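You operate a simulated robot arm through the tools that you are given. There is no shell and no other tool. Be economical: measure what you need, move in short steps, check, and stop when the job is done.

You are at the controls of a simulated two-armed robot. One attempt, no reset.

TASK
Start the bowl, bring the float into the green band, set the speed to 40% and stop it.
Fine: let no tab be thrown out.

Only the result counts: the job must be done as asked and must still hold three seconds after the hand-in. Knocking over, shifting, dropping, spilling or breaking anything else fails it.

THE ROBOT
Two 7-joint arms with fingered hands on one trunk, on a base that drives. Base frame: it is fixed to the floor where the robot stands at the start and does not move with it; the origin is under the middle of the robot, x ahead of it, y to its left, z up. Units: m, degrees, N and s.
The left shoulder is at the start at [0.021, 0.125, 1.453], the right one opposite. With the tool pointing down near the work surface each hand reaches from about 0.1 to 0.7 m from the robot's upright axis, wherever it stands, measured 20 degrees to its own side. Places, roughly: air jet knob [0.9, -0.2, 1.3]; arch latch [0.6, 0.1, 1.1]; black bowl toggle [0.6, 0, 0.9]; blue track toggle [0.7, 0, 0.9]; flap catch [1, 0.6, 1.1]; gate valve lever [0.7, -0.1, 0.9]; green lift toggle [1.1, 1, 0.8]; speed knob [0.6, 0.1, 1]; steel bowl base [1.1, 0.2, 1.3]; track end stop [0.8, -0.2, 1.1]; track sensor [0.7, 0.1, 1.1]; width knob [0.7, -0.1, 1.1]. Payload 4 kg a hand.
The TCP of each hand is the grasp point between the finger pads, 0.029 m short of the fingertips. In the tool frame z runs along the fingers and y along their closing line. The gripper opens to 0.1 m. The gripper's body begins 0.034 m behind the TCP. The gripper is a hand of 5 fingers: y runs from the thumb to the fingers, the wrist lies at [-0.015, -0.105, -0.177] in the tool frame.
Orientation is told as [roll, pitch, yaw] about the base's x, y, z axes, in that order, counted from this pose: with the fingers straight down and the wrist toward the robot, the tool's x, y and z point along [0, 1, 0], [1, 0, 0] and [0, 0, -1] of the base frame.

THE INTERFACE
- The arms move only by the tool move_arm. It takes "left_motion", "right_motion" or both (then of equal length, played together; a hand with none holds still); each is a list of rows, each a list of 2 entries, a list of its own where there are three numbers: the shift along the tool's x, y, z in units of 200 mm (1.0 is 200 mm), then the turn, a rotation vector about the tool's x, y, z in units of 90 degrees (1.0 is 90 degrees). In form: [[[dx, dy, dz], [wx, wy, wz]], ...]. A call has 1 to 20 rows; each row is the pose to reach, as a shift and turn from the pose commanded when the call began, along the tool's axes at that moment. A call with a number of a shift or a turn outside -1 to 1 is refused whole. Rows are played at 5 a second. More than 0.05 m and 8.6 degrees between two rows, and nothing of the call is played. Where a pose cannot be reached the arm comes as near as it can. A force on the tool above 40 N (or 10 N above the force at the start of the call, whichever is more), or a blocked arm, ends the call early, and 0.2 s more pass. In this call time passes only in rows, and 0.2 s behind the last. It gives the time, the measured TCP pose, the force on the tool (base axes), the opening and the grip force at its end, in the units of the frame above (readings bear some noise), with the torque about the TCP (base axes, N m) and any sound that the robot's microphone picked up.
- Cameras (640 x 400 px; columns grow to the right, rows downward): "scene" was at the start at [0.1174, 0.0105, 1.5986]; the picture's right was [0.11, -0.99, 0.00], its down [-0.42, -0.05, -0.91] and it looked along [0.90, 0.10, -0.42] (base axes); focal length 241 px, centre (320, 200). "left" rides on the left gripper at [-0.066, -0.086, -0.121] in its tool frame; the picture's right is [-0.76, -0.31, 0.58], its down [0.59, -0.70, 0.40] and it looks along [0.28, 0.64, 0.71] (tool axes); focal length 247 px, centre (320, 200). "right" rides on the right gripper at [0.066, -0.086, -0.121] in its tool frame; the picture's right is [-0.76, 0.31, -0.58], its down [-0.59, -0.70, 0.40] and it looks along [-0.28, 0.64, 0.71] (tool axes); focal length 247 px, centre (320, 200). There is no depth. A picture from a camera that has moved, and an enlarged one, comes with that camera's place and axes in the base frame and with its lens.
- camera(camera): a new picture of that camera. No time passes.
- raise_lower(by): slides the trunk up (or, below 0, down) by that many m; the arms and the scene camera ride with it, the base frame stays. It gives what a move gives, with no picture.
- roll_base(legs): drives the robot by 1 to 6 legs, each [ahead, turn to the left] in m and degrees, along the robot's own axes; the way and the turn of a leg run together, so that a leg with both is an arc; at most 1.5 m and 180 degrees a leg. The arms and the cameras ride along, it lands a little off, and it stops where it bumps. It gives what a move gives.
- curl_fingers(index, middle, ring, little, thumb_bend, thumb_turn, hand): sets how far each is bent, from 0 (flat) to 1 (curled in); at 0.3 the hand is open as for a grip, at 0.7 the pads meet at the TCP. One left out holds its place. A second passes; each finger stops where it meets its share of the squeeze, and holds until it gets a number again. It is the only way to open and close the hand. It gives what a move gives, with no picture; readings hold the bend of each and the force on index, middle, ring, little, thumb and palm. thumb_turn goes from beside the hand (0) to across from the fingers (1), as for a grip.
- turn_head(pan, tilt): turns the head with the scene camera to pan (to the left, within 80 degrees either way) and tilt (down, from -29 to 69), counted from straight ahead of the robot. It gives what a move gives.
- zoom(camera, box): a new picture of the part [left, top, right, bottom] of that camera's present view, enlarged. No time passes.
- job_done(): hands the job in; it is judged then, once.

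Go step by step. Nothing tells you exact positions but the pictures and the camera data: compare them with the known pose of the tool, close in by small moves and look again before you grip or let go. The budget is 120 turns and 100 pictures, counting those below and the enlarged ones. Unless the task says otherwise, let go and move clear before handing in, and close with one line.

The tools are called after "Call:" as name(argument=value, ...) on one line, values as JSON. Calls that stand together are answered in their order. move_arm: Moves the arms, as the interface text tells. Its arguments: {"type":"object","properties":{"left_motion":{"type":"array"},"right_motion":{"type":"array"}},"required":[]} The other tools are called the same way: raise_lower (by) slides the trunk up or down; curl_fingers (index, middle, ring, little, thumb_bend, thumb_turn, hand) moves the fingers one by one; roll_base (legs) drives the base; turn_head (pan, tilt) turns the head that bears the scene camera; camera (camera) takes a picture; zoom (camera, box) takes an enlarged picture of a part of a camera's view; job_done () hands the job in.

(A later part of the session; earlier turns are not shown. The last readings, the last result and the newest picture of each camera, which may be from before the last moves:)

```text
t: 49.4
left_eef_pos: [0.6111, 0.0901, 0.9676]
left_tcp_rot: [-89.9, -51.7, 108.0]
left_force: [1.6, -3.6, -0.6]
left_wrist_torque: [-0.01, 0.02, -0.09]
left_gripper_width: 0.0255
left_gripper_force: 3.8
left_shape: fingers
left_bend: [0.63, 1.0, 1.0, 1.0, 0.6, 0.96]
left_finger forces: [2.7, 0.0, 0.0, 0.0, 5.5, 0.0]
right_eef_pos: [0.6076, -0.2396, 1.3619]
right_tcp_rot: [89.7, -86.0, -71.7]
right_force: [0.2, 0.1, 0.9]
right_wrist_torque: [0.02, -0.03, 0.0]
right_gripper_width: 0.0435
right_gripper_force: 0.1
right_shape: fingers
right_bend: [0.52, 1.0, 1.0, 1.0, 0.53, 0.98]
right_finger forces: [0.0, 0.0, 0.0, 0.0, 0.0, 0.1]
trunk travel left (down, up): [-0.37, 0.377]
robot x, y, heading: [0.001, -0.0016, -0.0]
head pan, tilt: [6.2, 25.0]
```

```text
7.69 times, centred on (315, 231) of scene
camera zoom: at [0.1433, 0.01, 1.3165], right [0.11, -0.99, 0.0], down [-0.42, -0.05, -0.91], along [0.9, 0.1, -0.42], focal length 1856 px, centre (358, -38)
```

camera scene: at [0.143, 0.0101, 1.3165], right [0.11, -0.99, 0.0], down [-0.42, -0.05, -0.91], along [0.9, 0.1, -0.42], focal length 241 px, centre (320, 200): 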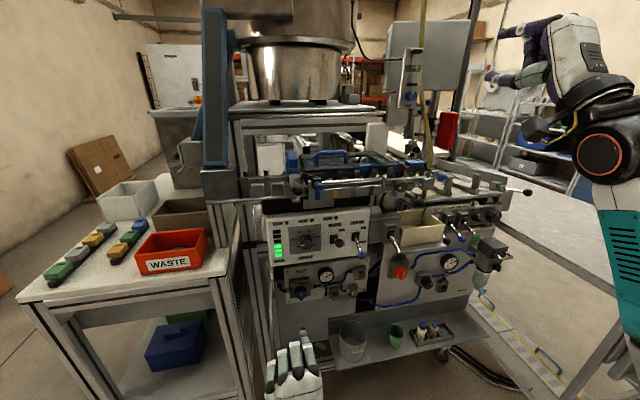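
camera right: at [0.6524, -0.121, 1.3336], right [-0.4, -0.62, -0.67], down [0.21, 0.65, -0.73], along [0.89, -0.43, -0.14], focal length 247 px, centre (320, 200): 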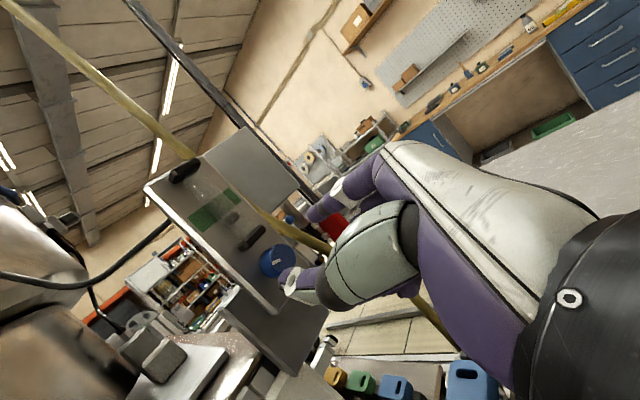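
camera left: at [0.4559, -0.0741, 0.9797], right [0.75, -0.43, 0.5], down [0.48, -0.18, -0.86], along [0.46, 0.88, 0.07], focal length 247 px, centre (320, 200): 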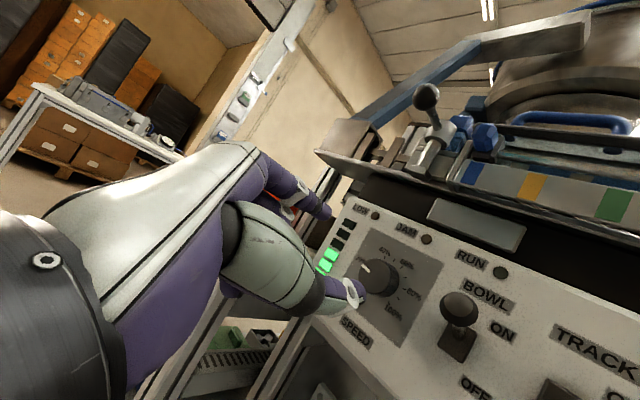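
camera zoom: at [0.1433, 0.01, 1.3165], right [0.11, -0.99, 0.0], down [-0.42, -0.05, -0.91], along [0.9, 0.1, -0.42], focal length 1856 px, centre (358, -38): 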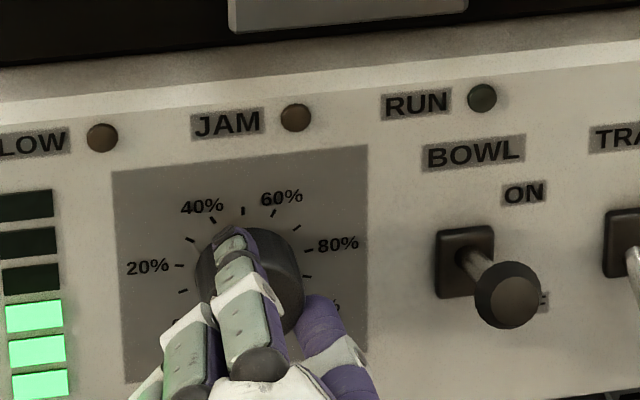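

RUN is still dark. The mark started near −90°, so it reads about 25% now. I'll turn 27° more, then release to read the dial.

Call:
move_arm(left_motion=[[[0, 0, 0], [0, 0, 0.06]], [[0, 0, 0], [0, 0, 0.12]], [[0, 0, 0], [0, 0, 0.18]], [[0, 0, 0], [0, 0, 0.24]], [[0, 0, 0], [0, 0, 0.3]]])

Call:
zoom(camera="left", box=[220, 150, 540, 350])

Call:
zoom(camera="scene", box=[280, 205, 350, 257])

```text
t: 50.6
left_eef_pos: [0.6106, 0.0898, 0.9669]
left_tcp_rot: [-89.7, -78.6, 107.6]
left_force: [2.2, -6.5, 0.8]
left_wrist_torque: [0.02, 0.02, -0.17]
left_gripper_width: 0.0258
left_gripper_force: 5.0
left_shape: fingers
left_bend: [0.63, 1.0, 1.0, 1.0, 0.6, 0.95]
left_finger forces: [4.1, 0.0, 0.0, 0.0, 5.4, 0.1]
right_eef_pos: [0.6078, -0.2397, 1.3617]
right_tcp_rot: [89.8, -86.2, -71.7]
right_force: [0.4, 0.0, -0.3]
right_wrist_torque: [0.01, -0.01, 0.02]
right_gripper_width: 0.0437
right_gripper_force: 0.0
right_shape: fingers
right_bend: [0.52, 1.0, 1.0, 1.0, 0.53, 0.98]
right_finger forces: [0.0, 0.1, 0.1, 0.0, 0.0, 0.0]
trunk travel left (down, up): [-0.37, 0.377]
robot x, y, heading: [-0.0006, -0.003, -0.0]
head pan, tilt: [6.2, 25.0]
```

```text
2.00 times, centred on (380, 250) of left
camera zoom: at [0.5227, -0.0255, 0.8943], right [0.8, -0.58, -0.15], down [0.24, 0.54, -0.81], along [0.55, 0.61, 0.57], focal length 494 px, centre (200, 100)
```

zoom: 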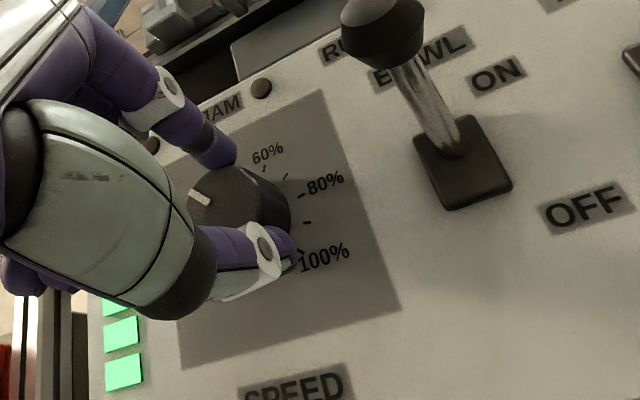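

```text
7.69 times, centred on (315, 231) of scene
camera zoom: at [0.1434, 0.0096, 1.3164], right [0.11, -0.99, 0.0], down [-0.42, -0.05, -0.91], along [0.9, 0.1, -0.42], focal length 1856 px, centre (358, -38)
```

zoom: 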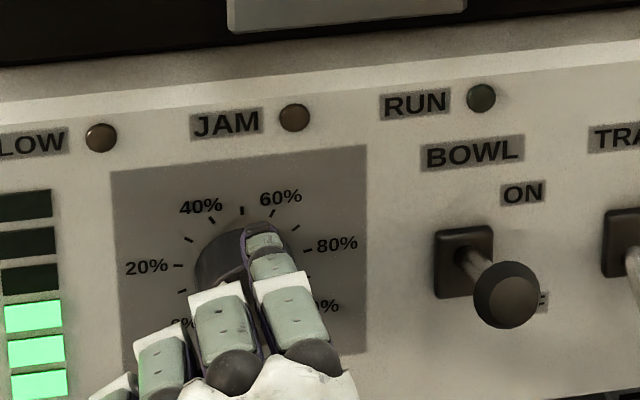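

Call:
curl_fingers(hand="left", index=0.51, thumb_bend=0.52)

Call:
move_arm(left_motion=[[[0, 0, -0.12], [0, 0, 0]], [[0, 0, -0.24], [0, 0, 0]], [[0, 0, -0.36], [0, 0, 0]], [[0, -0.1, -0.42], [0, 0, 0]], [[0, -0.2, -0.42], [0, 0, 0]], [[0, -0.3, -0.42], [0, 0, 0]]])

Call:
zoom(camera="scene", box=[286, 215, 334, 251])

Call:
zoom(camera="scene", box=[380, 40, 460, 120])

```text
t: 51.6
left_eef_pos: [0.6124, 0.0903, 0.9664]
left_tcp_rot: [-89.7, -78.6, 107.8]
left_force: [0.1, -0.2, 0.0]
left_wrist_torque: [-0.02, 0.0, -0.01]
left_gripper_width: 0.0457
left_gripper_force: 0.2
left_shape: fingers
left_bend: [0.51, 1.0, 1.0, 1.0, 0.52, 0.97]
left_finger forces: [0.0, 0.0, 0.1, 0.0, 0.1, 0.1]
right_eef_pos: [0.608, -0.2402, 1.3619]
right_tcp_rot: [89.7, -86.1, -71.7]
right_force: [0.5, -0.2, -0.2]
right_wrist_torque: [-0.02, -0.02, 0.01]
right_gripper_width: 0.044
right_gripper_force: 0.1
right_shape: fingers
right_bend: [0.52, 1.0, 1.0, 1.0, 0.53, 0.98]
right_finger forces: [0.0, 0.0, 0.0, 0.0, 0.0, 0.0]
trunk travel left (down, up): [-0.37, 0.377]
robot x, y, heading: [-0.0027, -0.0011, 0.1]
head pan, tilt: [6.2, 25.0]
```

```text
t: 53.0
left_eef_pos: [0.5363, 0.0528, 0.9075]
left_tcp_rot: [-89.7, -78.5, 107.8]
left_force: [-0.6, 0.4, 0.0]
left_wrist_torque: [-0.01, 0.02, 0.01]
left_gripper_width: 0.0464
left_gripper_force: 0.0
left_shape: fingers
left_bend: [0.51, 1.0, 1.0, 1.0, 0.52, 0.97]
left_finger forces: [0.0, 0.0, 0.0, 0.0, 0.1, 0.0]
right_eef_pos: [0.6084, -0.2379, 1.3621]
right_tcp_rot: [89.7, -86.1, -71.6]
right_force: [0.5, 0.9, 0.3]
right_wrist_torque: [-0.07, 0.0, 0.0]
right_gripper_width: 0.0433
right_gripper_force: 0.0
right_shape: fingers
right_bend: [0.52, 1.0, 1.0, 1.0, 0.53, 0.98]
right_finger forces: [0.0, 0.1, 0.0, 0.0, 0.0, 0.0]
trunk travel left (down, up): [-0.37, 0.377]
robot x, y, heading: [-0.0003, -0.0034, -0.0]
head pan, tilt: [6.2, 25.0]
```

```text
11.11 times, centred on (310, 233) of scene
camera zoom: at [0.1432, 0.0103, 1.3165], right [0.11, -0.99, 0.0], down [-0.42, -0.05, -0.91], along [0.9, 0.1, -0.42], focal length 2681 px, centre (431, -167)
```

zoom: 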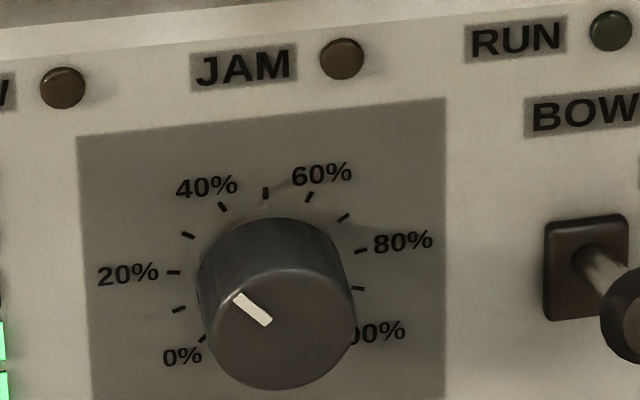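

```text
5.00 times, centred on (420, 80) of scene
camera zoom: at [0.1432, 0.0103, 1.3165], right [0.11, -0.99, 0.0], down [-0.42, -0.05, -0.91], along [0.9, 0.1, -0.42], focal length 1206 px, centre (-180, 800)
```

zoom: 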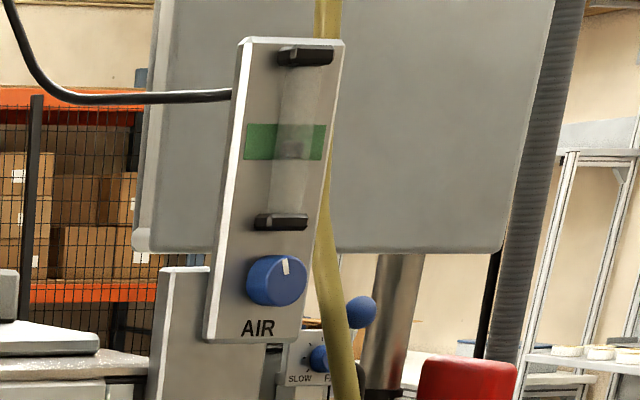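

Float is in the band and the dial reads about 34%. I'll look closely at the RUN lamp, bowl lever and float.

Call:
zoom(camera="scene", box=[326, 212, 366, 252])

Call:
zoom(camera="scene", box=[400, 45, 424, 85])

Call:
zoom(camera="scene", box=[230, 130, 450, 230])

```text
10.00 times, centred on (346, 232) of scene
camera zoom: at [0.1432, 0.0103, 1.3165], right [0.11, -0.99, 0.0], down [-0.42, -0.05, -0.91], along [0.9, 0.1, -0.42], focal length 2413 px, centre (60, -120)
```

zoom: 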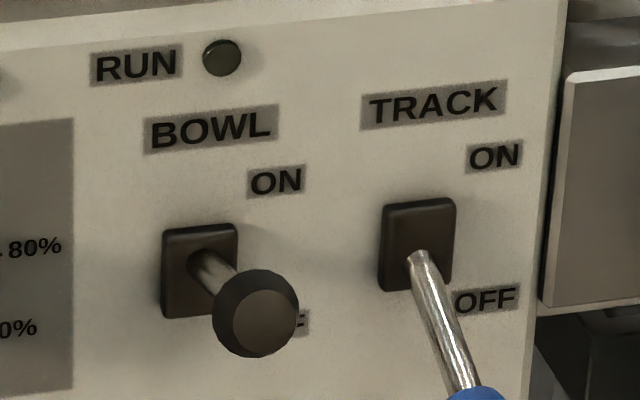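

```text
10.00 times, centred on (412, 65) of scene
camera zoom: at [0.1432, 0.0103, 1.3165], right [0.11, -0.99, 0.0], down [-0.42, -0.05, -0.91], along [0.9, 0.1, -0.42], focal length 2413 px, centre (-600, 1550)
```

zoom: 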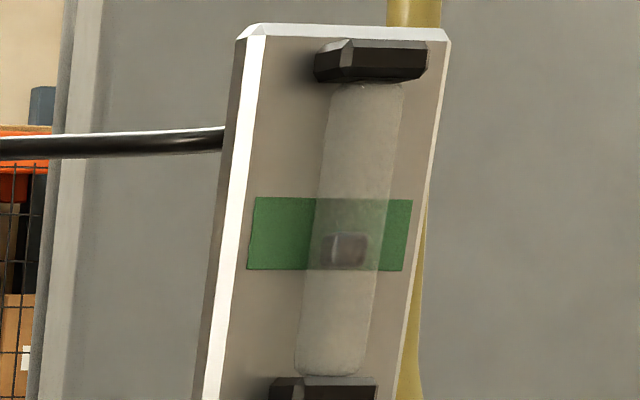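

```text
2.91 times, centred on (340, 180) of scene
camera zoom: at [0.1432, 0.0103, 1.3165], right [0.11, -0.99, 0.0], down [-0.42, -0.05, -0.91], along [0.9, 0.1, -0.42], focal length 702 px, centre (262, 258)
```

zoom: 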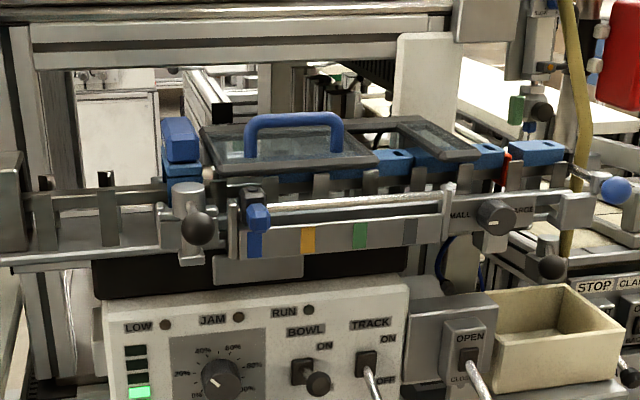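

RUN is still dark, although the lever looks fully up. To be sure it's home, I'll form the beak again and press the bowl lever firmly up once more.

Call:
curl_fingers(hand="left", index=0.7, thumb_bend=0.7)

Call:
move_arm(left_motion=[[[-0.162, 0.018, 0], [0, 0, 0.064]], [[-0.324, 0.036, 0], [0, 0, 0.128]], [[-0.324, 0.036, 0.155], [0, 0, 0.128]], [[-0.324, 0.036, 0.31], [0, 0, 0.128]], [[-0.344, 0.134, 0.31], [0, 0, 0.128]], [[-0.354, 0.183, 0.31], [0, 0, 0.128]], [[-0.364, 0.232, 0.31], [0, 0, 0.128]]])

Call:
zoom(camera="scene", box=[280, 205, 370, 265])

```text
t: 54.0
left_eef_pos: [0.5364, 0.053, 0.9067]
left_tcp_rot: [-89.7, -78.6, 107.8]
left_force: [1.5, -0.4, 0.6]
left_wrist_torque: [-0.03, 0.0, -0.03]
left_gripper_width: 0.0017
left_gripper_force: 0.0
left_shape: fingers
left_bend: [0.7, 1.0, 1.0, 1.0, 0.7, 0.97]
left_finger forces: [0.0, 0.0, 0.0, 0.0, 0.0, 0.0]
right_eef_pos: [0.6076, -0.2393, 1.3627]
right_tcp_rot: [89.8, -86.1, -71.7]
right_force: [-0.1, 0.5, -0.2]
right_wrist_torque: [0.04, 0.02, 0.01]
right_gripper_width: 0.0437
right_gripper_force: 0.0
right_shape: fingers
right_bend: [0.52, 1.0, 1.0, 1.0, 0.53, 0.98]
right_finger forces: [0.1, 0.1, 0.1, 0.1, 0.0, 0.0]
trunk travel left (down, up): [-0.37, 0.377]
robot x, y, heading: [-0.0012, 0.0032, -0.4]
head pan, tilt: [6.2, 25.0]
```

```text
t: 55.6
left_eef_pos: [0.6142, 0.013, 0.9644]
left_tcp_rot: [40.9, -89.5, -22.9]
left_force: [-4.9, -6.7, -16.2]
left_wrist_torque: [0.05, 0.13, -0.08]
left_gripper_width: 0.0
left_gripper_force: 9.1
left_shape: fingers
left_bend: [0.71, 1.0, 1.0, 1.0, 0.68, 0.97]
left_finger forces: [18.4, 0.0, 0.0, 0.1, 0.1, 0.0]
right_eef_pos: [0.6089, -0.2395, 1.3625]
right_tcp_rot: [89.2, -86.1, -71.3]
right_force: [-0.8, 0.1, 0.7]
right_wrist_torque: [0.02, 0.0, 0.01]
right_gripper_width: 0.0436
right_gripper_force: 0.0
right_shape: fingers
right_bend: [0.52, 1.0, 1.0, 1.0, 0.53, 0.98]
right_finger forces: [0.1, 0.0, 0.1, 0.0, 0.1, 0.0]
trunk travel left (down, up): [-0.37, 0.377]
robot x, y, heading: [0.0001, -0.0022, -0.2]
head pan, tilt: [6.2, 25.0]
```

```text
6.67 times, centred on (325, 235) of scene
camera zoom: at [0.1441, 0.0095, 1.3161], right [0.11, -0.99, 0.0], down [-0.42, -0.04, -0.91], along [0.9, 0.1, -0.42], focal length 1609 px, centre (287, -33)
```

zoom: 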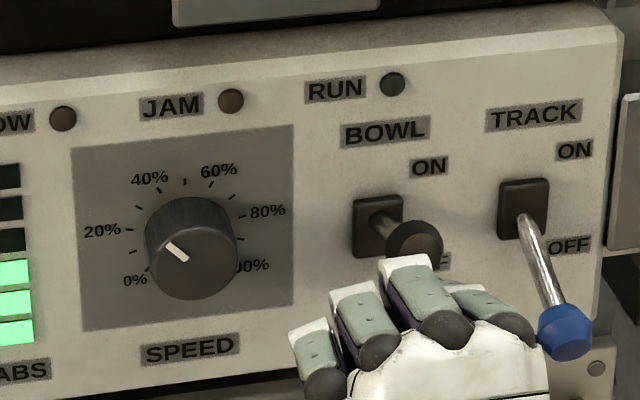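

The lever is firmly at its ON stop, so I take it as on. Now I'll go back to the speed knob to add about 16°.

Call:
move_arm(left_motion=[[[0, -0.13, 0], [0, 0, 0]], [[0, -0.23, 0], [0, 0, 0]], [[0, -0.23, -0.15], [0, 0, 0]], [[0, -0.23, -0.3], [0, 0, 0]], [[0.13, -0.15, -0.3], [0, 0, -0.08]], [[0.26, -0.07, -0.3], [0, 0, -0.16]], [[0.377, 0, -0.3], [0, 0, -0.24]]])

Call:
curl_fingers(hand="left", index=0.51, thumb_bend=0.52)

Call:
zoom(camera="left", box=[220, 150, 540, 350])

```text
t: 57.2
left_eef_pos: [0.5327, 0.067, 0.9687]
left_tcp_rot: [-89.9, -68.4, 108.0]
left_force: [0.0, -0.1, -0.3]
left_wrist_torque: [-0.01, -0.01, 0.02]
left_gripper_width: 0.0012
left_gripper_force: 0.2
left_shape: fingers
left_bend: [0.7, 1.0, 1.0, 1.0, 0.7, 0.98]
left_finger forces: [0.0, 0.0, 0.0, 0.0, 0.0, 0.0]
right_eef_pos: [0.6071, -0.2393, 1.363]
right_tcp_rot: [89.8, -86.2, -71.9]
right_force: [-0.2, -0.2, 0.5]
right_wrist_torque: [0.0, -0.02, 0.02]
right_gripper_width: 0.0437
right_gripper_force: 0.0
right_shape: fingers
right_bend: [0.52, 1.0, 1.0, 1.0, 0.53, 0.98]
right_finger forces: [0.0, 0.1, 0.0, 0.1, 0.0, 0.0]
trunk travel left (down, up): [-0.37, 0.377]
robot x, y, heading: [0.0007, 0.001, -0.3]
head pan, tilt: [6.2, 25.0]
```

```text
t: 58.2
left_eef_pos: [0.5331, 0.0667, 0.9681]
left_tcp_rot: [-89.9, -68.3, 107.9]
left_force: [-0.3, 0.0, 0.0]
left_wrist_torque: [0.03, 0.01, 0.01]
left_gripper_width: 0.0457
left_gripper_force: 0.1
left_shape: fingers
left_bend: [0.51, 1.0, 1.0, 1.0, 0.52, 0.98]
left_finger forces: [0.0, 0.0, 0.1, 0.0, 0.0, 0.0]
right_eef_pos: [0.6076, -0.2384, 1.3617]
right_tcp_rot: [89.7, -86.1, -71.7]
right_force: [-0.3, 0.2, 1.1]
right_wrist_torque: [0.03, -0.02, 0.02]
right_gripper_width: 0.0436
right_gripper_force: 0.1
right_shape: fingers
right_bend: [0.52, 1.0, 1.0, 1.0, 0.53, 0.98]
right_finger forces: [0.1, 0.0, 0.0, 0.1, 0.1, 0.1]
trunk travel left (down, up): [-0.37, 0.377]
robot x, y, heading: [-0.0031, -0.0018, -0.0]
head pan, tilt: [6.2, 25.0]
```

```text
2.00 times, centred on (380, 250) of left
camera zoom: at [0.448, -0.0593, 0.9119], right [0.8, -0.6, -0.01], down [0.29, 0.4, -0.87], along [0.52, 0.7, 0.49], focal length 494 px, centre (200, 100)
```

zoom: 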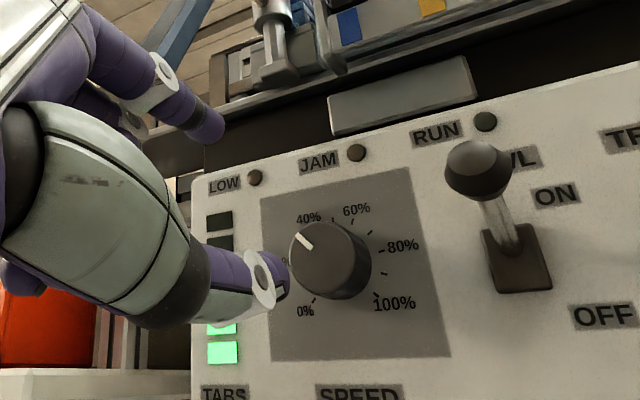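

Call:
move_arm(left_motion=[[[-0.005, 0, 0.14], [0, 0, 0]], [[-0.005, 0, 0.28], [0, 0, 0]], [[-0.005, 0, 0.36], [0, 0, 0]], [[-0.005, 0, 0.408], [0, 0, 0]]])

Call:
curl_fingers(hand="left", index=0.66, thumb_bend=0.64)

Call:
move_arm(left_motion=[[[0, 0, 0], [0, 0, 0.06]], [[0, 0, 0], [0, 0, 0.12]], [[0, 0, 0], [0, 0, 0.175]]])

Call:
zoom(camera="scene", box=[280, 205, 370, 265])

```text
t: 59.2
left_eef_pos: [0.6117, 0.0914, 0.9677]
left_tcp_rot: [-89.8, -68.3, 107.9]
left_force: [-0.1, 0.1, -0.4]
left_wrist_torque: [-0.01, 0.0, 0.02]
left_gripper_width: 0.046
left_gripper_force: 0.0
left_shape: fingers
left_bend: [0.51, 1.0, 1.0, 1.0, 0.52, 0.98]
left_finger forces: [0.0, 0.1, 0.1, 0.1, 0.1, 0.1]
right_eef_pos: [0.6078, -0.2388, 1.3617]
right_tcp_rot: [89.6, -86.1, -71.6]
right_force: [-0.5, -0.1, 0.1]
right_wrist_torque: [-0.02, 0.0, 0.01]
right_gripper_width: 0.0438
right_gripper_force: 0.1
right_shape: fingers
right_bend: [0.52, 1.0, 1.0, 1.0, 0.53, 0.98]
right_finger forces: [0.0, 0.0, 0.1, 0.1, 0.1, 0.0]
trunk travel left (down, up): [-0.37, 0.377]
robot x, y, heading: [0.0013, -0.0005, 0.1]
head pan, tilt: [6.2, 25.0]
```

```text
t: 60.2
left_eef_pos: [0.612, 0.0902, 0.9682]
left_tcp_rot: [-89.7, -68.5, 107.8]
left_force: [0.4, -2.2, -4.2]
left_wrist_torque: [-0.04, 0.13, -0.03]
left_gripper_width: 0.0279
left_gripper_force: 4.4
left_shape: fingers
left_bend: [0.64, 1.0, 1.0, 1.0, 0.59, 0.97]
left_finger forces: [1.9, 0.0, 0.0, 0.1, 7.0, 0.0]
right_eef_pos: [0.6083, -0.2391, 1.3608]
right_tcp_rot: [89.3, -86.1, -71.3]
right_force: [0.8, 0.0, 0.7]
right_wrist_torque: [-0.01, 0.03, 0.01]
right_gripper_width: 0.0437
right_gripper_force: 0.0
right_shape: fingers
right_bend: [0.52, 1.0, 1.0, 1.0, 0.53, 0.98]
right_finger forces: [0.0, 0.1, 0.1, 0.0, 0.0, 0.0]
trunk travel left (down, up): [-0.37, 0.377]
robot x, y, heading: [-0.0007, -0.0006, 0.1]
head pan, tilt: [6.2, 25.0]
```

```text
t: 61.0
left_eef_pos: [0.6106, 0.0901, 0.9681]
left_tcp_rot: [-89.4, -84.3, 107.5]
left_force: [1.0, -2.4, -2.9]
left_wrist_torque: [-0.04, 0.1, -0.06]
left_gripper_width: 0.0282
left_gripper_force: 4.0
left_shape: fingers
left_bend: [0.64, 1.0, 1.0, 1.0, 0.59, 0.96]
left_finger forces: [2.7, 0.0, 0.1, 0.1, 6.1, 0.1]
right_eef_pos: [0.6074, -0.2399, 1.362]
right_tcp_rot: [89.5, -86.1, -71.5]
right_force: [0.0, -0.2, 0.7]
right_wrist_torque: [0.0, 0.01, -0.01]
right_gripper_width: 0.0433
right_gripper_force: 0.0
right_shape: fingers
right_bend: [0.52, 1.0, 1.0, 1.0, 0.53, 0.98]
right_finger forces: [0.0, 0.0, 0.1, 0.1, 0.1, 0.0]
trunk travel left (down, up): [-0.37, 0.377]
robot x, y, heading: [-0.0001, -0.0014, 0.2]
head pan, tilt: [6.2, 25.0]
```

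```text
6.67 times, centred on (325, 235) of scene
camera zoom: at [0.1435, 0.01, 1.3164], right [0.11, -0.99, 0.0], down [-0.42, -0.05, -0.91], along [0.9, 0.1, -0.42], focal length 1609 px, centre (287, -33)
```

zoom: 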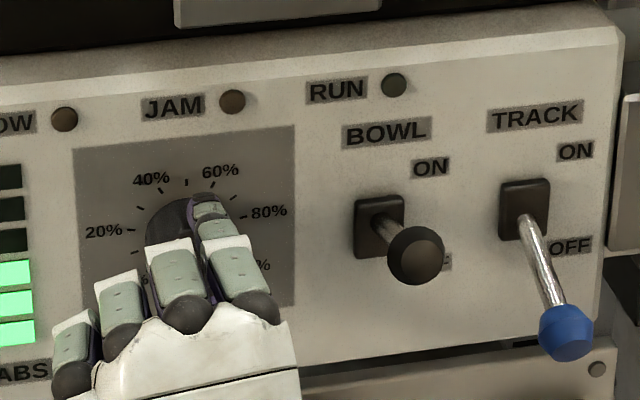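

Turned. Releasing and backing out to read the dial.

Call:
curl_fingers(hand="left", index=0.51, thumb_bend=0.52)

Call:
move_arm(left_motion=[[[0, 0, -0.12], [0, 0, 0]], [[0, 0, -0.24], [0, 0, 0]], [[0, 0, -0.36], [0, 0, 0]], [[0, -0.1, -0.42], [0, 0, 0]], [[0, -0.2, -0.42], [0, 0, 0]], [[0, -0.3, -0.42], [0, 0, 0]]])

Call:
zoom(camera="scene", box=[286, 217, 326, 249])

Call:
zoom(camera="scene", box=[400, 45, 424, 85])

```text
t: 62.0
left_eef_pos: [0.6113, 0.0912, 0.9687]
left_tcp_rot: [-89.6, -84.2, 107.6]
left_force: [-0.6, 0.5, 0.3]
left_wrist_torque: [0.04, 0.02, 0.0]
left_gripper_width: 0.0468
left_gripper_force: 0.0
left_shape: fingers
left_bend: [0.51, 1.0, 1.0, 1.0, 0.52, 0.97]
left_finger forces: [0.0, 0.1, 0.0, 0.0, 0.1, 0.0]
right_eef_pos: [0.6077, -0.2388, 1.3628]
right_tcp_rot: [89.7, -86.1, -71.7]
right_force: [-0.5, 0.7, -0.3]
right_wrist_torque: [0.01, 0.02, 0.0]
right_gripper_width: 0.0436
right_gripper_force: 0.1
right_shape: fingers
right_bend: [0.52, 1.0, 1.0, 1.0, 0.53, 0.98]
right_finger forces: [0.0, 0.0, 0.1, 0.0, 0.0, 0.1]
trunk travel left (down, up): [-0.37, 0.377]
robot x, y, heading: [0.0007, 0.0007, -0.1]
head pan, tilt: [6.2, 25.0]
```

```text
t: 63.4
left_eef_pos: [0.5339, 0.0578, 0.9093]
left_tcp_rot: [-89.6, -84.2, 107.6]
left_force: [-0.3, 0.6, -0.4]
left_wrist_torque: [-0.01, -0.01, 0.0]
left_gripper_width: 0.0465
left_gripper_force: 0.1
left_shape: fingers
left_bend: [0.51, 1.0, 1.0, 1.0, 0.52, 0.97]
left_finger forces: [0.1, 0.1, 0.0, 0.1, 0.1, 0.0]
right_eef_pos: [0.6069, -0.2376, 1.3617]
right_tcp_rot: [89.6, -86.1, -71.6]
right_force: [0.2, 0.2, 0.0]
right_wrist_torque: [-0.01, 0.02, -0.01]
right_gripper_width: 0.0436
right_gripper_force: 0.1
right_shape: fingers
right_bend: [0.52, 1.0, 1.0, 1.0, 0.53, 0.98]
right_finger forces: [0.1, 0.0, 0.0, 0.0, 0.0, 0.1]
trunk travel left (down, up): [-0.37, 0.377]
robot x, y, heading: [0.0008, 0.0031, 0.1]
head pan, tilt: [6.2, 25.0]
```

```text
12.50 times, centred on (306, 233) of scene
camera zoom: at [0.1432, 0.0103, 1.3165], right [0.11, -0.99, 0.0], down [-0.42, -0.05, -0.91], along [0.9, 0.1, -0.42], focal length 3016 px, centre (495, -212)
```

zoom: 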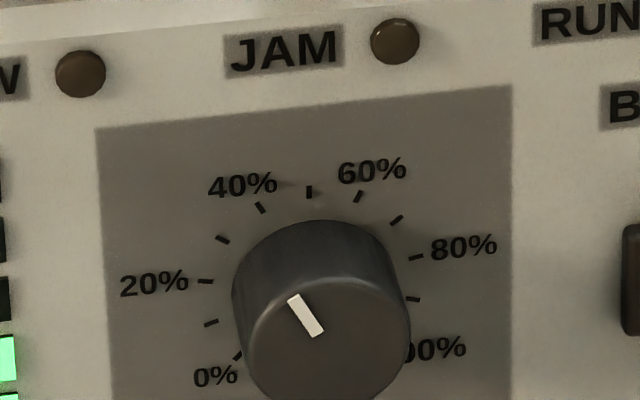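

```text
10.00 times, centred on (412, 65) of scene
camera zoom: at [0.1432, 0.0103, 1.3165], right [0.11, -0.99, 0.0], down [-0.42, -0.05, -0.91], along [0.9, 0.1, -0.42], focal length 2413 px, centre (-600, 1550)
```

zoom: 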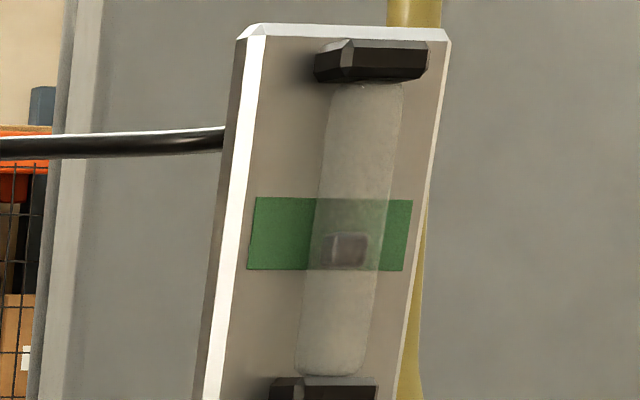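

The dial now reads 40%. RUN staying dark bothers me, so I'll look closely at the track, sensor and bowl.

Call:
zoom(camera="scene", box=[270, 140, 350, 215])

Call:
zoom(camera="scene", box=[340, 140, 460, 215])

```text
5.33 times, centred on (310, 178) of scene
camera zoom: at [0.1432, 0.0103, 1.3165], right [0.11, -0.99, 0.0], down [-0.42, -0.05, -0.91], along [0.9, 0.1, -0.42], focal length 1287 px, centre (373, 320)
```

zoom: 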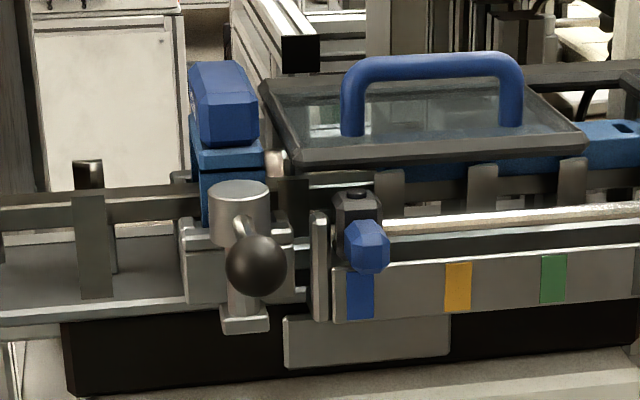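

```text
5.33 times, centred on (400, 178) of scene
camera zoom: at [0.1432, 0.0103, 1.3165], right [0.11, -0.99, 0.0], down [-0.42, -0.05, -0.91], along [0.9, 0.1, -0.42], focal length 1287 px, centre (-107, 320)
```

zoom: 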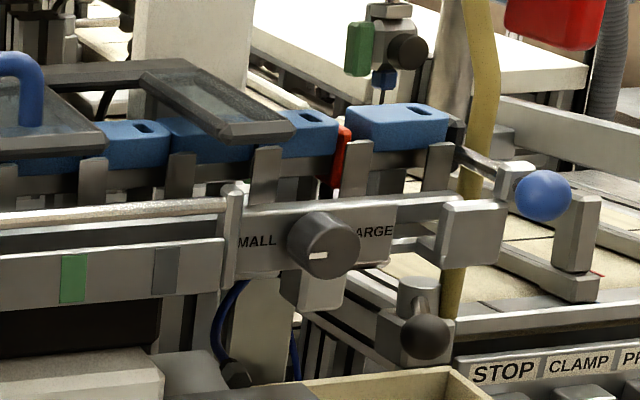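

The track is already full of queued tabs, which would explain the bowl pausing with RUN dark. The float sits in the lower part of the band, so I'll raise it slightly: the right hand returns to the air knob while the left backs off.

Call:
move_arm(right_motion=[[[0, 0, 0], [0, 0, 0.073]], [[0, 0, 0], [0, 0, 0.146]], [[-0.003, -0.041, 0.11], [0, 0, 0.22]], [[-0.006, -0.082, 0.22], [0, 0, 0.29]], [[-0.009, -0.123, 0.33], [0, 0, 0.365]], [[-0.012, -0.164, 0.44], [0, 0, 0.44]], [[-0.014, -0.206, 0.56], [0, 0, 0.51]], [[-0.017, -0.247, 0.67], [0, 0, 0.585]], [[-0.02, -0.288, 0.78], [0, 0, 0.66]], [[-0.023, -0.329, 0.89], [0, 0, 0.73]], [[-0.026, -0.37, 1.0], [0, 0, 0.8]]], left_motion=[[[0, 0, -0.1], [0, 0, 0]], [[0, 0, -0.2], [0, 0, 0]], [[0, 0, -0.3], [0, 0, 0]], [[0, 0, -0.4], [0, 0, 0]], [[0, 0, -0.5], [0, 0, 0]], [[0, 0, -0.6], [0, 0, 0]], [[0, 0, -0.6], [0, 0, 0]], [[0, 0, -0.6], [0, 0, 0]], [[0, 0, -0.6], [0, 0, 0]], [[0, 0, -0.6], [0, 0, 0]], [[0, 0, -0.6], [0, 0, 0]]])

Call:
zoom(camera="right", box=[140, 140, 340, 310])

```text
t: 65.8
left_eef_pos: [0.4194, 0.0229, 0.9089]
left_tcp_rot: [-89.4, -84.2, 107.6]
left_force: [0.9, -0.2, 0.3]
left_wrist_torque: [-0.02, -0.03, -0.02]
left_gripper_width: 0.0464
left_gripper_force: 0.0
left_shape: fingers
left_bend: [0.51, 1.0, 1.0, 1.0, 0.52, 0.97]
left_finger forces: [0.1, 0.1, 0.0, 0.1, 0.0, 0.0]
right_eef_pos: [0.7979, -0.1776, 1.2889]
right_tcp_rot: [89.9, -14.1, -72.0]
right_force: [-0.6, -0.2, 0.5]
right_wrist_torque: [-0.02, 0.01, -0.01]
right_gripper_width: 0.0435
right_gripper_force: 0.1
right_shape: fingers
right_bend: [0.52, 1.0, 1.0, 1.0, 0.53, 0.98]
right_finger forces: [0.1, 0.0, 0.1, 0.1, 0.0, 0.0]
trunk travel left (down, up): [-0.37, 0.377]
robot x, y, heading: [0.0025, 0.0014, 0.2]
head pan, tilt: [6.2, 25.0]
```

```text
2.35 times, centred on (240, 225) of right
camera zoom: at [0.6528, -0.121, 1.3294], right [-0.4, -0.64, -0.66], down [0.21, 0.64, -0.74], along [0.89, -0.44, -0.12], focal length 581 px, centre (508, 141)
```

zoom: 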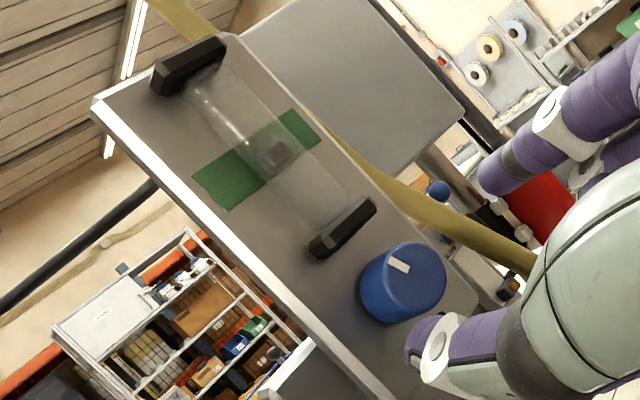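

Call:
move_arm(right_motion=[[[0, 0, 0.1], [0, 0, 0]], [[0, 0, 0.2], [0, 0, 0]]])

Call:
curl_fingers(hand="right", index=0.68, thumb_bend=0.66)

Call:
move_arm(right_motion=[[[0, 0, 0], [0, 0, 0.06]], [[0, 0, 0], [0, 0, 0.115]]])

Call:
curl_fingers(hand="right", index=0.51, thumb_bend=0.51)

Call:
move_arm(right_motion=[[[0, 0, -0.1], [0, 0, 0]], [[0, 0, -0.2], [0, 0, 0]]])

Call:
zoom(camera="right", box=[140, 140, 340, 310])

```text
t: 66.4
left_eef_pos: [0.4186, 0.0223, 0.9096]
left_tcp_rot: [-89.4, -84.3, 107.6]
left_force: [0.1, 0.8, 0.1]
left_wrist_torque: [0.01, -0.01, 0.01]
left_gripper_width: 0.0468
left_gripper_force: 0.0
left_shape: fingers
left_bend: [0.51, 1.0, 1.0, 1.0, 0.52, 0.97]
left_finger forces: [0.0, 0.0, 0.1, 0.0, 0.1, 0.1]
right_eef_pos: [0.8365, -0.1648, 1.2868]
right_tcp_rot: [90.0, -14.1, -72.0]
right_force: [0.4, -0.7, -0.4]
right_wrist_torque: [-0.02, -0.03, 0.01]
right_gripper_width: 0.0438
right_gripper_force: 0.1
right_shape: fingers
right_bend: [0.52, 1.0, 1.0, 1.0, 0.53, 0.98]
right_finger forces: [0.0, 0.0, 0.0, 0.0, 0.0, 0.0]
trunk travel left (down, up): [-0.37, 0.377]
robot x, y, heading: [-0.0011, -0.0034, 0.3]
head pan, tilt: [6.2, 25.0]
```

```text
t: 67.4
left_eef_pos: [0.4184, 0.0222, 0.908]
left_tcp_rot: [-89.4, -84.2, 107.4]
left_force: [-0.5, -0.1, -0.7]
left_wrist_torque: [0.02, -0.01, -0.03]
left_gripper_width: 0.047
left_gripper_force: 0.1
left_shape: fingers
left_bend: [0.51, 1.0, 1.0, 1.0, 0.52, 0.97]
left_finger forces: [0.0, 0.0, 0.1, 0.0, 0.1, 0.0]
right_eef_pos: [0.8358, -0.1645, 1.2863]
right_tcp_rot: [90.0, -14.1, -72.1]
right_force: [0.6, -0.4, -0.1]
right_wrist_torque: [-0.02, 0.03, 0.01]
right_gripper_width: 0.0206
right_gripper_force: 4.0
right_shape: fingers
right_bend: [0.63, 1.0, 1.0, 1.0, 0.63, 0.98]
right_finger forces: [4.2, 0.1, 0.0, 0.0, 3.7, 0.1]
trunk travel left (down, up): [-0.37, 0.377]
robot x, y, heading: [0.0019, 0.0017, -0.1]
head pan, tilt: [6.2, 25.0]
```

```text
t: 68.0
left_eef_pos: [0.4193, 0.0226, 0.9096]
left_tcp_rot: [-89.4, -84.2, 107.6]
left_force: [0.0, -0.4, -0.4]
left_wrist_torque: [0.03, 0.04, -0.01]
left_gripper_width: 0.0467
left_gripper_force: 0.1
left_shape: fingers
left_bend: [0.51, 1.0, 1.0, 1.0, 0.52, 0.97]
left_finger forces: [0.0, 0.0, 0.0, 0.0, 0.1, 0.1]
right_eef_pos: [0.8355, -0.1639, 1.2877]
right_tcp_rot: [90.0, -3.7, -72.0]
right_force: [-0.7, 1.1, -1.2]
right_wrist_torque: [0.03, 0.01, 0.02]
right_gripper_width: 0.0206
right_gripper_force: 4.2
right_shape: fingers
right_bend: [0.64, 1.0, 1.0, 1.0, 0.63, 0.98]
right_finger forces: [3.8, 0.0, 0.1, 0.0, 4.4, 0.0]
trunk travel left (down, up): [-0.37, 0.377]
robot x, y, heading: [-0.0022, -0.0007, 0.0]
head pan, tilt: [6.2, 25.0]
```

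```text
t: 69.0
left_eef_pos: [0.4195, 0.0223, 0.9092]
left_tcp_rot: [-89.5, -84.2, 107.5]
left_force: [-0.2, -0.2, -0.4]
left_wrist_torque: [0.01, 0.03, 0.01]
left_gripper_width: 0.0464
left_gripper_force: 0.1
left_shape: fingers
left_bend: [0.51, 1.0, 1.0, 1.0, 0.52, 0.97]
left_finger forces: [0.0, 0.0, 0.0, 0.1, 0.1, 0.0]
right_eef_pos: [0.8368, -0.1641, 1.2874]
right_tcp_rot: [90.0, -3.8, -72.0]
right_force: [0.2, -0.4, 0.0]
right_wrist_torque: [-0.01, -0.01, 0.05]
right_gripper_width: 0.0474
right_gripper_force: 0.0
right_shape: fingers
right_bend: [0.51, 1.0, 1.0, 1.0, 0.51, 0.98]
right_finger forces: [0.1, 0.0, 0.0, 0.0, 0.1, 0.0]
trunk travel left (down, up): [-0.37, 0.377]
robot x, y, heading: [0.001, -0.0027, -0.1]
head pan, tilt: [6.2, 25.0]
```

```text
t: 69.6
left_eef_pos: [0.4185, 0.0209, 0.9089]
left_tcp_rot: [-89.4, -84.3, 107.5]
left_force: [-0.1, -0.5, -0.2]
left_wrist_torque: [-0.03, -0.03, -0.03]
left_gripper_width: 0.0466
left_gripper_force: 0.1
left_shape: fingers
left_bend: [0.51, 1.0, 1.0, 1.0, 0.52, 0.97]
left_finger forces: [0.1, 0.0, 0.0, 0.0, 0.1, 0.0]
right_eef_pos: [0.7971, -0.1769, 1.2872]
right_tcp_rot: [90.0, -3.8, -72.1]
right_force: [0.1, -0.1, -0.5]
right_wrist_torque: [0.01, -0.02, 0.02]
right_gripper_width: 0.0473
right_gripper_force: 0.1
right_shape: fingers
right_bend: [0.51, 1.0, 1.0, 1.0, 0.51, 0.98]
right_finger forces: [0.1, 0.0, 0.1, 0.1, 0.1, 0.0]
trunk travel left (down, up): [-0.37, 0.377]
robot x, y, heading: [-0.0023, 0.0007, 0.1]
head pan, tilt: [6.2, 25.0]
```

```text
2.35 times, centred on (240, 225) of right
camera zoom: at [0.6548, -0.1303, 1.3467], right [-0.44, -0.52, -0.73], down [0.17, 0.75, -0.63], along [0.88, -0.41, -0.24], focal length 581 px, centre (508, 141)
```

zoom: 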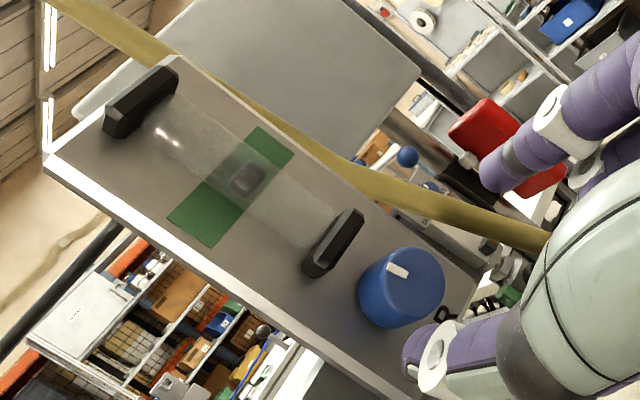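

Float is well inside the band. Withdrawing the right arm, then a level check.

Call:
move_arm(right_motion=[[[0.04, 0.005, -0.12], [0, 0, 0]], [[0.09, 0.01, -0.24], [0, 0, -0.09]], [[0.13, 0.01, -0.37], [0, 0, -0.18]], [[0.18, 0.02, -0.5], [0, 0, -0.27]], [[0.22, 0.02, -0.62], [0, 0, -0.36]], [[0.26, 0.03, -0.75], [0, 0, -0.45]], [[0.31, 0.03, -0.87], [0, 0, -0.54]], [[0.36, 0.03, -1.0], [0, 0, -0.63]], [[0.36, 0.03, -1.0], [0, 0, -0.72]], [[0.36, 0.03, -1.0], [0, 0, -0.81]], [[0.36, 0.03, -1.0], [0, 0, -0.9]]])

Call:
zoom(camera="scene", box=[400, 45, 424, 85])

Call:
zoom(camera="scene", box=[280, 205, 370, 265])

```text
t: 72.0
left_eef_pos: [0.4186, 0.0222, 0.9086]
left_tcp_rot: [-89.6, -84.2, 107.7]
left_force: [0.1, 0.2, 0.1]
left_wrist_torque: [0.01, 0.02, -0.01]
left_gripper_width: 0.0469
left_gripper_force: 0.0
left_shape: fingers
left_bend: [0.51, 1.0, 1.0, 1.0, 0.52, 0.97]
left_finger forces: [0.0, 0.1, 0.0, 0.1, 0.0, 0.0]
right_eef_pos: [0.6076, -0.2405, 1.3584]
right_tcp_rot: [90.0, -84.8, -71.8]
right_force: [-0.8, 1.2, -0.2]
right_wrist_torque: [-0.02, -0.03, 0.02]
right_gripper_width: 0.0473
right_gripper_force: 0.1
right_shape: fingers
right_bend: [0.51, 1.0, 1.0, 1.0, 0.51, 0.98]
right_finger forces: [0.0, 0.0, 0.0, 0.0, 0.1, 0.0]
trunk travel left (down, up): [-0.37, 0.377]
robot x, y, heading: [0.0027, 0.0012, 0.1]
head pan, tilt: [6.2, 25.0]
```

```text
10.00 times, centred on (412, 65) of scene
camera zoom: at [0.1429, 0.0099, 1.3165], right [0.11, -0.99, 0.0], down [-0.42, -0.05, -0.91], along [0.9, 0.1, -0.42], focal length 2413 px, centre (-600, 1550)
```

zoom: 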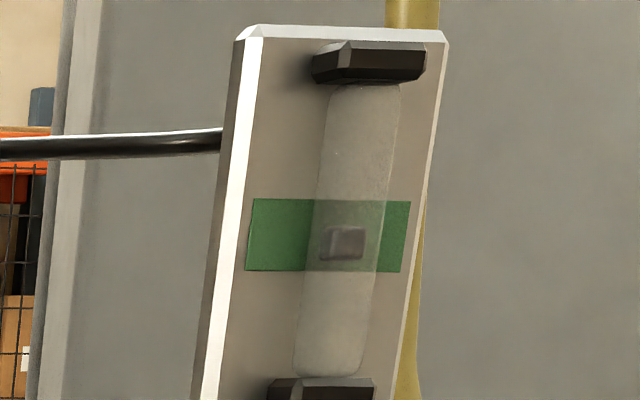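

```text
6.67 times, centred on (325, 235) of scene
camera zoom: at [0.1429, 0.0099, 1.3165], right [0.11, -0.99, 0.0], down [-0.42, -0.05, -0.91], along [0.9, 0.1, -0.42], focal length 1609 px, centre (287, -33)
```

zoom: 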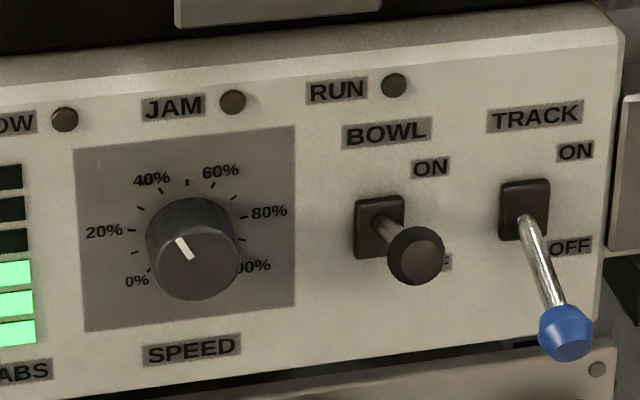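

Float is centred and speed is at 40%. Last I'll stop the bowl: beak closed, approaching from above the black lever.

Call:
curl_fingers(hand="left", index=0.7, thumb_bend=0.7)

Call:
move_arm(left_motion=[[[-0.081, 0.109, 0.1], [0, 0, 0.013]], [[-0.162, 0.219, 0.2], [0, 0, 0.026]], [[-0.244, 0.328, 0.3], [0, 0, 0.038]], [[-0.325, 0.438, 0.4], [0, 0, 0.051]], [[-0.406, 0.547, 0.5], [0, 0, 0.064]]])

Call:
zoom(camera="scene", box=[260, 170, 420, 280])

```text
t: 73.0
left_eef_pos: [0.4193, 0.0222, 0.9097]
left_tcp_rot: [-89.5, -84.2, 107.6]
left_force: [-0.3, 0.0, -0.4]
left_wrist_torque: [-0.02, -0.01, 0.0]
left_gripper_width: 0.0016
left_gripper_force: 0.0
left_shape: fingers
left_bend: [0.7, 1.0, 1.0, 1.0, 0.7, 0.97]
left_finger forces: [0.1, 0.1, 0.1, 0.1, 0.0, 0.1]
right_eef_pos: [0.608, -0.2409, 1.3584]
right_tcp_rot: [89.9, -84.8, -71.9]
right_force: [-0.8, 0.7, 0.2]
right_wrist_torque: [0.01, 0.01, 0.0]
right_gripper_width: 0.0476
right_gripper_force: 0.1
right_shape: fingers
right_bend: [0.51, 1.0, 1.0, 1.0, 0.51, 0.98]
right_finger forces: [0.0, 0.0, 0.0, 0.0, 0.0, 0.0]
trunk travel left (down, up): [-0.37, 0.377]
robot x, y, heading: [-0.0015, 0.0043, -0.1]
head pan, tilt: [6.2, 25.0]
```

```text
t: 74.2
left_eef_pos: [0.5364, -0.0132, 1.027]
left_tcp_rot: [9.5, -89.8, 8.5]
left_force: [0.5, 0.4, -0.1]
left_wrist_torque: [0.02, 0.02, 0.0]
left_gripper_width: 0.0016
left_gripper_force: 0.0
left_shape: fingers
left_bend: [0.7, 1.0, 1.0, 1.0, 0.7, 0.98]
left_finger forces: [0.0, 0.0, 0.0, 0.0, 0.0, 0.1]
right_eef_pos: [0.6075, -0.2399, 1.3595]
right_tcp_rot: [89.8, -84.7, -71.7]
right_force: [-0.5, 0.2, -0.1]
right_wrist_torque: [0.02, -0.03, 0.01]
right_gripper_width: 0.0475
right_gripper_force: 0.0
right_shape: fingers
right_bend: [0.51, 1.0, 1.0, 1.0, 0.51, 0.98]
right_finger forces: [0.0, 0.1, 0.0, 0.1, 0.0, 0.0]
trunk travel left (down, up): [-0.37, 0.377]
robot x, y, heading: [0.0013, -0.0008, -0.3]
head pan, tilt: [6.2, 25.0]
```

```text
3.64 times, centred on (340, 225) of scene
camera zoom: at [0.1433, 0.0102, 1.3164], right [0.11, -0.99, 0.0], down [-0.42, -0.05, -0.91], along [0.9, 0.1, -0.42], focal length 877 px, centre (247, 109)
```

zoom: 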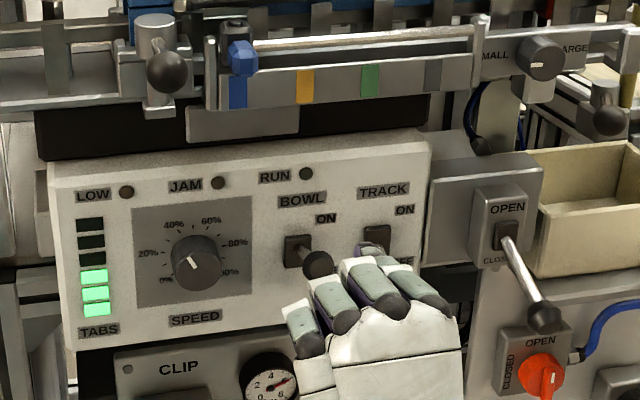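

Call:
move_arm(left_motion=[[[0, 0, 0.14], [0, 0, 0]], [[0, 0, 0.28], [0, 0, 0]], [[0, 0, 0.41], [0, 0, 0]], [[0, -0.06, 0.41], [0, 0, 0]], [[0, -0.12, 0.41], [0, 0, 0]], [[0, -0.18, 0.41], [0, 0, 0]]])

Call:
zoom(camera="scene", box=[290, 195, 380, 260])

```text
t: 75.6
left_eef_pos: [0.6143, 0.0128, 0.9898]
left_tcp_rot: [-27.1, -89.9, 45.2]
left_force: [0.9, -0.3, 0.0]
left_wrist_torque: [0.01, 0.0, -0.04]
left_gripper_width: 0.0012
left_gripper_force: 0.0
left_shape: fingers
left_bend: [0.7, 1.0, 1.0, 1.0, 0.7, 0.98]
left_finger forces: [0.0, 0.0, 0.1, 0.0, 0.0, 0.1]
right_eef_pos: [0.6093, -0.2405, 1.36]
right_tcp_rot: [89.6, -84.8, -71.6]
right_force: [0.0, -0.8, -0.6]
right_wrist_torque: [-0.01, -0.02, 0.0]
right_gripper_width: 0.0474
right_gripper_force: 0.0
right_shape: fingers
right_bend: [0.51, 1.0, 1.0, 1.0, 0.51, 0.98]
right_finger forces: [0.0, 0.0, 0.1, 0.1, 0.0, 0.0]
trunk travel left (down, up): [-0.37, 0.377]
robot x, y, heading: [-0.0015, -0.0018, 0.0]
head pan, tilt: [6.2, 25.0]
```

```text
6.15 times, centred on (335, 228) of scene
camera zoom: at [0.1433, 0.0104, 1.3164], right [0.11, -0.99, 0.0], down [-0.42, -0.05, -0.91], along [0.9, 0.1, -0.42], focal length 1485 px, centre (228, 31)
```

zoom: 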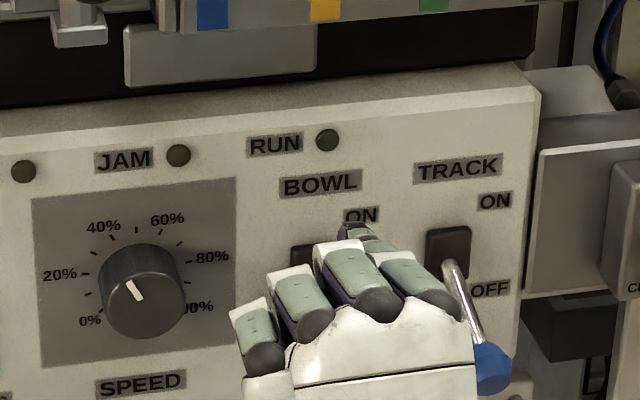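

Call:
move_arm(left_motion=[[[0, -0.05, 0], [0, 0, 0]], [[0, -0.1, 0], [0, 0, 0]], [[0, -0.15, 0], [0, 0, 0]]])

Call:
zoom(camera="scene", box=[290, 195, 380, 260])

```text
t: 76.4
left_eef_pos: [0.6117, 0.0122, 0.9624]
left_tcp_rot: [-144.7, -89.8, 162.7]
left_force: [-4.0, -2.7, 7.5]
left_wrist_torque: [-0.08, -0.01, -0.02]
left_gripper_width: 0.0
left_gripper_force: 4.9
left_shape: fingers
left_bend: [0.69, 1.0, 1.0, 1.0, 0.72, 0.98]
left_finger forces: [0.0, 0.1, 0.1, 0.0, 8.3, 0.0]
right_eef_pos: [0.607, -0.2407, 1.3604]
right_tcp_rot: [90.4, -84.8, -72.6]
right_force: [0.1, -0.3, 0.6]
right_wrist_torque: [0.0, 0.01, 0.0]
right_gripper_width: 0.0475
right_gripper_force: 0.0
right_shape: fingers
right_bend: [0.51, 1.0, 1.0, 1.0, 0.51, 0.98]
right_finger forces: [0.1, 0.1, 0.0, 0.0, 0.0, 0.1]
trunk travel left (down, up): [-0.37, 0.377]
robot x, y, heading: [-0.0015, -0.0014, 0.1]
head pan, tilt: [6.2, 25.0]
```

```text
6.15 times, centred on (335, 228) of scene
camera zoom: at [0.142, 0.01, 1.3168], right [0.11, -0.99, 0.0], down [-0.42, -0.05, -0.91], along [0.9, 0.1, -0.42], focal length 1485 px, centre (228, 31)
```

zoom: 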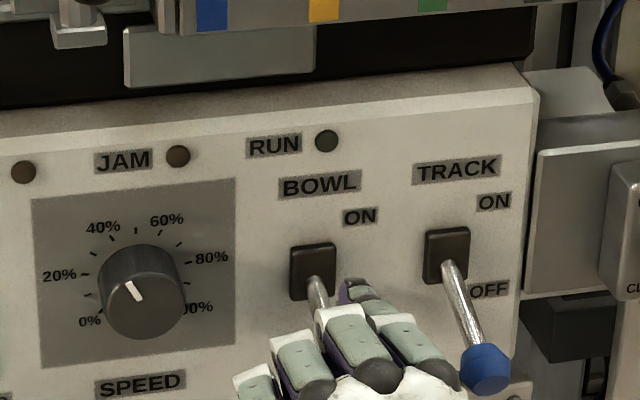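

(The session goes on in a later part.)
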